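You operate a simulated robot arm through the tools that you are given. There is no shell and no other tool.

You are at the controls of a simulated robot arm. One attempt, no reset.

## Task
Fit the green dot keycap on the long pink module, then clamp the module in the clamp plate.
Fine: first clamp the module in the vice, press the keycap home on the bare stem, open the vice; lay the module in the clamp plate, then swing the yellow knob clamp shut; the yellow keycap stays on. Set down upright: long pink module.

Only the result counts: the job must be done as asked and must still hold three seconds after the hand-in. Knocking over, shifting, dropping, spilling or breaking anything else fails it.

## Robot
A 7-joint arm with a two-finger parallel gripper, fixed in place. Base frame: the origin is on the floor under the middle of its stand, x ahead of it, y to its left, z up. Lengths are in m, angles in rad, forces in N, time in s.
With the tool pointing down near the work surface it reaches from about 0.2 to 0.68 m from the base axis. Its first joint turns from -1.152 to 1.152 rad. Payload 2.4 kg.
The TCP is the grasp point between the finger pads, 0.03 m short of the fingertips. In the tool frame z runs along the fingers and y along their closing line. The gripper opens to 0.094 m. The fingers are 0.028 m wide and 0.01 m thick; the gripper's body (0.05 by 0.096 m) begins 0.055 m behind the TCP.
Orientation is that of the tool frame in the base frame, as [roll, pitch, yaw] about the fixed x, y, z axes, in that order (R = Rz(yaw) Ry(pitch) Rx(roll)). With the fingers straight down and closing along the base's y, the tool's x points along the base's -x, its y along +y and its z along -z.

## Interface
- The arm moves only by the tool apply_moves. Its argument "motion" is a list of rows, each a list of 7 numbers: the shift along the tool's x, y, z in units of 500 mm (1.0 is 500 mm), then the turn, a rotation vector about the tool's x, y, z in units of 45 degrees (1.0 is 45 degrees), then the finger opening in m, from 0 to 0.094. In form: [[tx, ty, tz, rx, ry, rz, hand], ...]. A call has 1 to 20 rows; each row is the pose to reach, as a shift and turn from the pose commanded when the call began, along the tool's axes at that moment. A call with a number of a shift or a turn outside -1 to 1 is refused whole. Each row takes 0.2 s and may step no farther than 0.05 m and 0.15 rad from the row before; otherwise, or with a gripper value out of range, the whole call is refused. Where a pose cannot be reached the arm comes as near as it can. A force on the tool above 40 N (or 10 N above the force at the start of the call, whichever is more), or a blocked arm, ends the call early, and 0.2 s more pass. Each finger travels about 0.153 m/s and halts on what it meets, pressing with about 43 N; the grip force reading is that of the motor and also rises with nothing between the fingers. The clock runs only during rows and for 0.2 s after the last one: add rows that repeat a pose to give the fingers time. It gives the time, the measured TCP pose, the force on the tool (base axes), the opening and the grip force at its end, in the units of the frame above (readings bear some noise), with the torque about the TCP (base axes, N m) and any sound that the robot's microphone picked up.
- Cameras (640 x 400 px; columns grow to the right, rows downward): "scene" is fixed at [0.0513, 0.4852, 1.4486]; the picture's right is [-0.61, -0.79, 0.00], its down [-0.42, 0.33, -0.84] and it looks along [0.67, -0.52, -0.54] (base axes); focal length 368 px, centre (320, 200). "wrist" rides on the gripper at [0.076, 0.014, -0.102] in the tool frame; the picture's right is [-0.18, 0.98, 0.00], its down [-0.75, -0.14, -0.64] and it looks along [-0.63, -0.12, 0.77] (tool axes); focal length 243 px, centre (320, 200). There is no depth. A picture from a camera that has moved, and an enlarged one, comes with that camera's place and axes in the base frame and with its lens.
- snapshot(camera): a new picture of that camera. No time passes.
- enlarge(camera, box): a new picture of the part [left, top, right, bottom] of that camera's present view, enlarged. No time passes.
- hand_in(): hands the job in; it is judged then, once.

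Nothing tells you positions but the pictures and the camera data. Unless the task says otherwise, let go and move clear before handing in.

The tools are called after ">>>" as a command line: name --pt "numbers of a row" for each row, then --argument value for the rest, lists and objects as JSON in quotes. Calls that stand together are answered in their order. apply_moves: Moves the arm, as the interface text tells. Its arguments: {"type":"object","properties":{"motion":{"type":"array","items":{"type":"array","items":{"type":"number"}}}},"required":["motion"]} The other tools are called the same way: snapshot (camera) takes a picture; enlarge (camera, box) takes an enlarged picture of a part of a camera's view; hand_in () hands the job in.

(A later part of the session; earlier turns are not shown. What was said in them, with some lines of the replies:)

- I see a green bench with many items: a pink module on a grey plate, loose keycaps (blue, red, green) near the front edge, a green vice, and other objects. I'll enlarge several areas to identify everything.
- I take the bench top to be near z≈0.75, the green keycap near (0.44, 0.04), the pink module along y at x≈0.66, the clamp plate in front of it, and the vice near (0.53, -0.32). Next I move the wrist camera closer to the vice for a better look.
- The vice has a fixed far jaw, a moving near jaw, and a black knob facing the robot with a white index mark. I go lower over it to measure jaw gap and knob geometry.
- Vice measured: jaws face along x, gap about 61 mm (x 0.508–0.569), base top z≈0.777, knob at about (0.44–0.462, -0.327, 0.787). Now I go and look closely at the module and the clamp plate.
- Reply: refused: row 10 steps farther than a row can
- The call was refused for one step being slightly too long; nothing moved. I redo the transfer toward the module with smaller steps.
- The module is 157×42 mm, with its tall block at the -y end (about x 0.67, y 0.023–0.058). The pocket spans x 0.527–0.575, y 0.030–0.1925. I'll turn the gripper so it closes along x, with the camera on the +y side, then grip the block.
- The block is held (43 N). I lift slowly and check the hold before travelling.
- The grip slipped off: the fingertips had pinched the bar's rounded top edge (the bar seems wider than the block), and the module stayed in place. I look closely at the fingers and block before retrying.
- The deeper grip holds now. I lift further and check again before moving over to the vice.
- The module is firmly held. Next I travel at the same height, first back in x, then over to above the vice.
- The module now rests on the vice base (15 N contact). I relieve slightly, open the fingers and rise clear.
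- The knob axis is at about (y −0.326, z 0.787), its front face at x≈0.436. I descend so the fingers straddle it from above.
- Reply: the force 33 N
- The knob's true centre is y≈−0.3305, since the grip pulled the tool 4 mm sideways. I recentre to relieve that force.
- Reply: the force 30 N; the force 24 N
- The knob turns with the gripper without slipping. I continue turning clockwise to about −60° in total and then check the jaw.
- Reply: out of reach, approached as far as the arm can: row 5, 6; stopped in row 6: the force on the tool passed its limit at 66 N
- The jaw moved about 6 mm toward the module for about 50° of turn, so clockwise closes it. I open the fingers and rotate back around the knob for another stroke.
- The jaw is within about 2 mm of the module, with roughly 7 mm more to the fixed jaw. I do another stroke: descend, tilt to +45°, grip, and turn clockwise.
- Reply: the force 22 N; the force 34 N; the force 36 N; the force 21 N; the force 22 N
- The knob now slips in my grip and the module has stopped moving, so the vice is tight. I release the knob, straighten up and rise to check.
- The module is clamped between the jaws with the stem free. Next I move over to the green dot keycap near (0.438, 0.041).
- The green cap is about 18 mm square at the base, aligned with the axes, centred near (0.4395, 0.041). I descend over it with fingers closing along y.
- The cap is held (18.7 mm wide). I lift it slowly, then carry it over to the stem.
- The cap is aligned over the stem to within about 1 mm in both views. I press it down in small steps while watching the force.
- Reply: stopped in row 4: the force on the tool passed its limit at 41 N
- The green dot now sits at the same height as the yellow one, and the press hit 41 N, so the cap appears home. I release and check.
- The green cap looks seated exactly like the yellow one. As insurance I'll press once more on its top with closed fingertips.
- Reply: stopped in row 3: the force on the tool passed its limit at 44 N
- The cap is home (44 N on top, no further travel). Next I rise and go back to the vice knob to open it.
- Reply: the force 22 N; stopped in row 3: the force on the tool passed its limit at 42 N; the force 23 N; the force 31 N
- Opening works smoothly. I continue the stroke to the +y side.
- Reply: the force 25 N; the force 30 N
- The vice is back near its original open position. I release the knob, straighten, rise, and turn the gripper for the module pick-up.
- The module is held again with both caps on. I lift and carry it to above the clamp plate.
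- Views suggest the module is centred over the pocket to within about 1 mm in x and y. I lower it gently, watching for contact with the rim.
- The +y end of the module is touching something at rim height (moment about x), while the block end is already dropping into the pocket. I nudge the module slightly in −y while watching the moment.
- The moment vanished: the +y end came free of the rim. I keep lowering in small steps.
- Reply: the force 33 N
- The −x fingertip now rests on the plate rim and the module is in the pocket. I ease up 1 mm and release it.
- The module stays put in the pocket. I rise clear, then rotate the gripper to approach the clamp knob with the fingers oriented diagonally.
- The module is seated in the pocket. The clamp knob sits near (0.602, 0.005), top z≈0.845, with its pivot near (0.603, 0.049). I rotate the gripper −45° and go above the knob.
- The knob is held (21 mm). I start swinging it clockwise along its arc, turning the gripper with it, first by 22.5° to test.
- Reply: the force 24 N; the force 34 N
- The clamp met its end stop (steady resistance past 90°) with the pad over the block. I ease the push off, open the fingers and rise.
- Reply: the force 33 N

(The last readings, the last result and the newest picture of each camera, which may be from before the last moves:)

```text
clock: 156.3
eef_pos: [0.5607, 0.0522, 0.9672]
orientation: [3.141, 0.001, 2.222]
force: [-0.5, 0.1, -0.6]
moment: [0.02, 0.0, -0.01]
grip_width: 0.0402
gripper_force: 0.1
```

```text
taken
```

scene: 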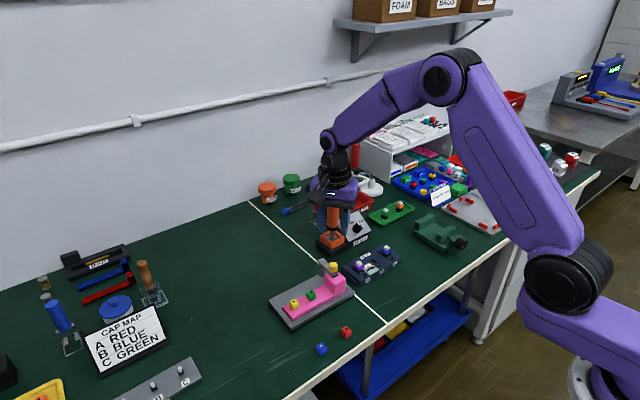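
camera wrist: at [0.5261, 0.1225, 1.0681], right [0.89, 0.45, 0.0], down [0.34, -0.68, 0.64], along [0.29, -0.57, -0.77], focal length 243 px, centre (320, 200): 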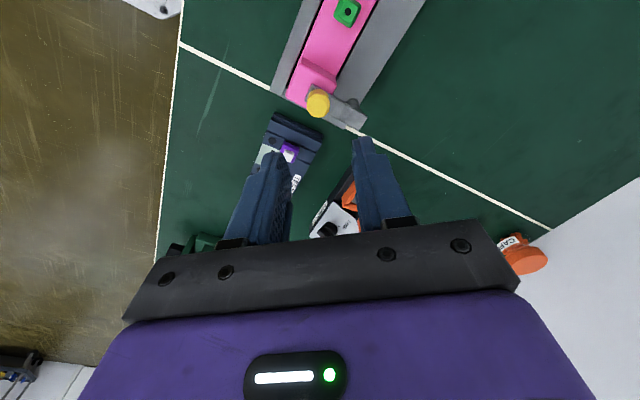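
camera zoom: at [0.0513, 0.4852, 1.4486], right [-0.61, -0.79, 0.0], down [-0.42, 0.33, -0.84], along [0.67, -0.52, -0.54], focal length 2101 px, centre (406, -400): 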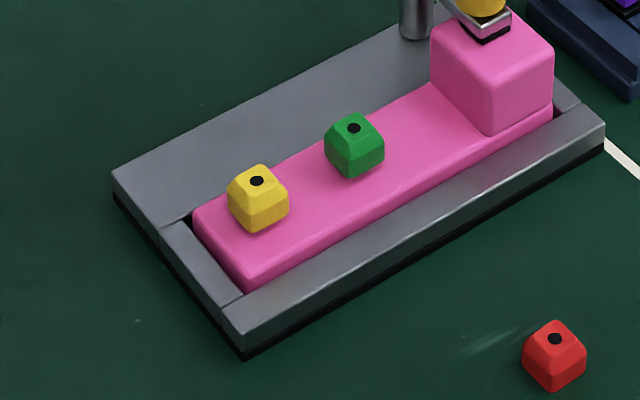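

The clamp arm lies across the block at about 90–95° against its stop, and both caps are on. I back the arm away and take final looks at the plate and vice.

>>> apply_moves --pt "0 0 -0.06 0 0 0 0.04" --pt "0.01 -0.06 -0.12 0 0 0 0.05" --pt "0.025 -0.13 -0.16 0 0 0 0.06" --pt "0.04 -0.2 -0.16 0 0 0 0.06" --pt "0.0425 -0.22 -0.16 0 0 0 0.06"

>>> apply_moves --pt "0 0 0 0 0 -0.167 0.06" --pt "0 0 0 0 0 -0.333 0.06" --pt "0 0 0 0 0 -0.5 0.06" --pt "0 0 0 0 0 -0.667 0.06" --pt "0 0 0 0 0 -0.833 0.06" --pt "0 0 0 0 0 -1.0 0.06" --pt "0 0 0 0 0 -1.0 0.06"

>>> snapshot --camera "wrist"

>>> enlarge --camera "wrist" --box '[230, 40, 450, 220]'

>>> enlarge --camera "scene" --box '[250, 170, 480, 340]'

>>> enlarge --camera "scene" --box '[310, 245, 360, 295]'

```text
clock: 157.5
eef_pos: [0.4569, 0.0026, 1.0456]
orientation: [-3.141, 0.003, 2.223]
force: [0.0, -0.1, -0.7]
moment: [-0.03, 0.0, -0.02]
grip_width: 0.0598
gripper_force: 0.1
```

```text
clock: 159.1
eef_pos: [0.4593, 0.0023, 1.0456]
orientation: [-3.14, 0.003, 3.01]
force: [0.0, 0.9, 0.0]
moment: [-0.01, 0.0, 0.05]
grip_width: 0.0601
gripper_force: 0.1
```

```text
taken
camera wrist: at [0.386, 0.0272, 1.1478], right [0.31, 0.95, 0.0], down [0.73, -0.24, 0.64], along [0.61, -0.2, -0.77], focal length 243 px, centre (320, 200)
```

wrist: 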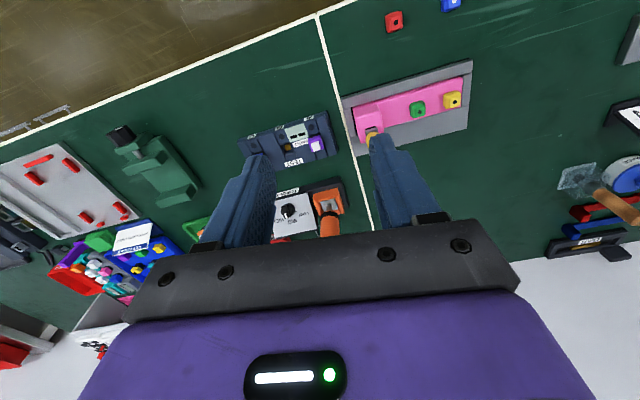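

```text
2.22 times, centred on (340, 130) of wrist
camera zoom: at [0.386, 0.0272, 1.1478], right [0.31, 0.95, 0.0], down [0.73, -0.24, 0.64], along [0.61, -0.2, -0.77], focal length 539 px, centre (276, 356)
```

zoom: 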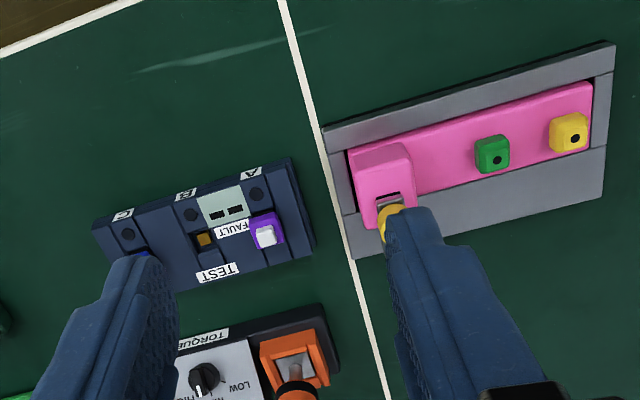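

```text
2.35 times, centred on (365, 255) of scene
camera zoom: at [0.0513, 0.4852, 1.4486], right [-0.61, -0.79, 0.0], down [-0.42, 0.33, -0.84], along [0.67, -0.52, -0.54], focal length 865 px, centre (214, 71)
```

zoom: 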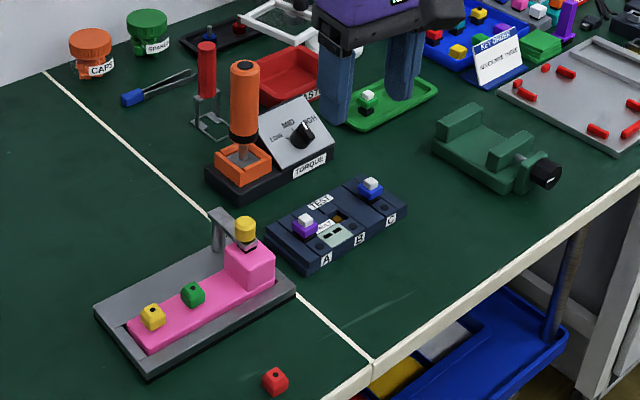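

```text
8.00 times, centred on (335, 270) of scene
camera zoom: at [0.0513, 0.4852, 1.4486], right [-0.61, -0.79, 0.0], down [-0.42, 0.33, -0.84], along [0.67, -0.52, -0.54], focal length 2942 px, centre (200, -360)
```

zoom: 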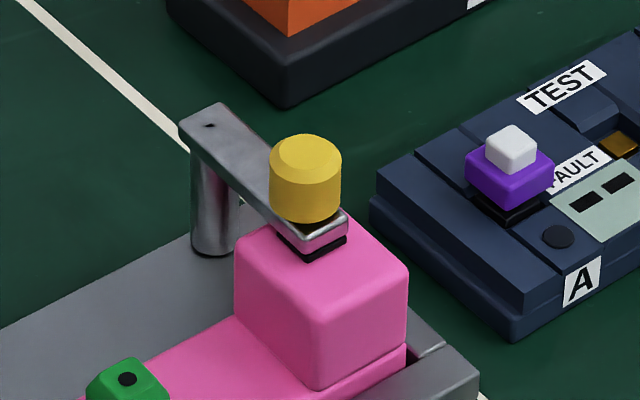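

>>> enlarge --camera "scene" --box '[280, 290, 320, 325]'

>>> enlarge --camera "scene" --box '[320, 270, 360, 305]'

>>> enlarge --camera "wrist" --box '[330, 50, 490, 160]'

```text
11.43 times, centred on (300, 308) of scene
camera zoom: at [0.0513, 0.4852, 1.4486], right [-0.61, -0.79, 0.0], down [-0.42, 0.33, -0.84], along [0.67, -0.52, -0.54], focal length 4203 px, centre (549, -1029)
```

zoom: 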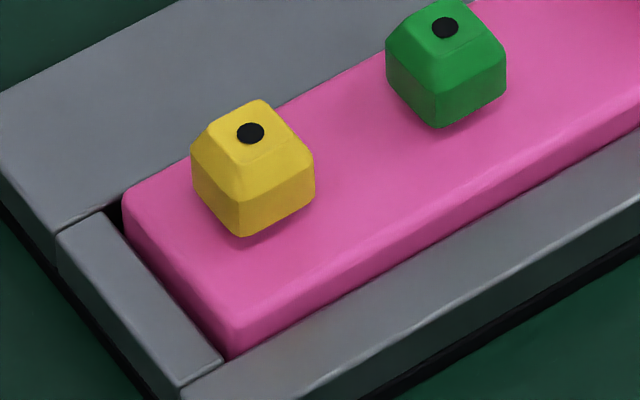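

```text
11.43 times, centred on (340, 288) of scene
camera zoom: at [0.0513, 0.4852, 1.4486], right [-0.61, -0.79, 0.0], down [-0.42, 0.33, -0.84], along [0.67, -0.52, -0.54], focal length 4203 px, centre (91, -800)
```

zoom: 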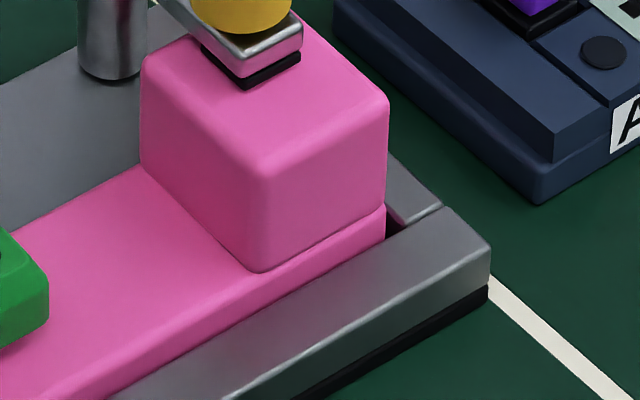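

```text
3.64 times, centred on (410, 105) of wrist
camera zoom: at [0.386, 0.0272, 1.1478], right [0.31, 0.95, 0.0], down [0.73, -0.24, 0.64], along [0.61, -0.2, -0.77], focal length 882 px, centre (-7, 546)
```

zoom: 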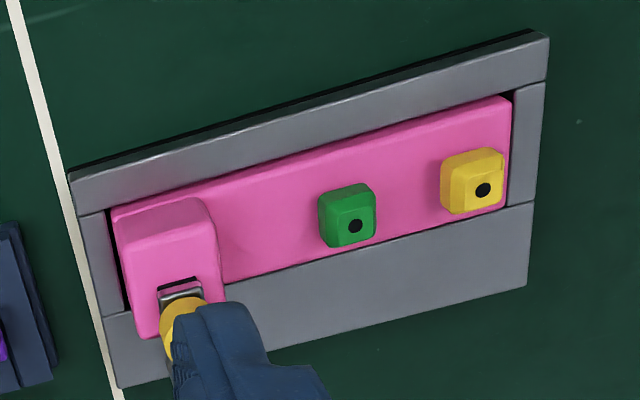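

The module lies flat in the pocket with both the green and yellow caps on. The clamp is swung shut with its pad on the block, the vice is open, the other objects look undisturbed, and the arm is clear. I hand the job in.

>>> hand_in

```text
The job is handed in.
```

The job is handed in, and in the last pictures everything is as you asked. I don't have the judge's result.

- **Green dot keycap:** I pressed it home on the bare stem while the module was clamped in the vice. Its top sits level with the yellow cap's. A second push of about 44 N on top moved it no further.
- **Yellow keycap:** it stayed on throughout.
- **Vice:** open again, close to where it started.
- **Long pink module:** it lies upright and flat in the clamp plate pocket. On the way in, its far end (away from the block) caught the pocket rim, so I nudged it about 2 mm before it dropped in.
- **Yellow knob clamp:** I swung it through about 90° until it met firm resistance, which I took as its end stop. The pad rests on the module's block.
- **Rest of the bench:** nothing else looked shifted or knocked over in the final views, and the arm is clear.

My first grip on the module slipped off before it lifted. The module stayed in place, and a deeper grip held.
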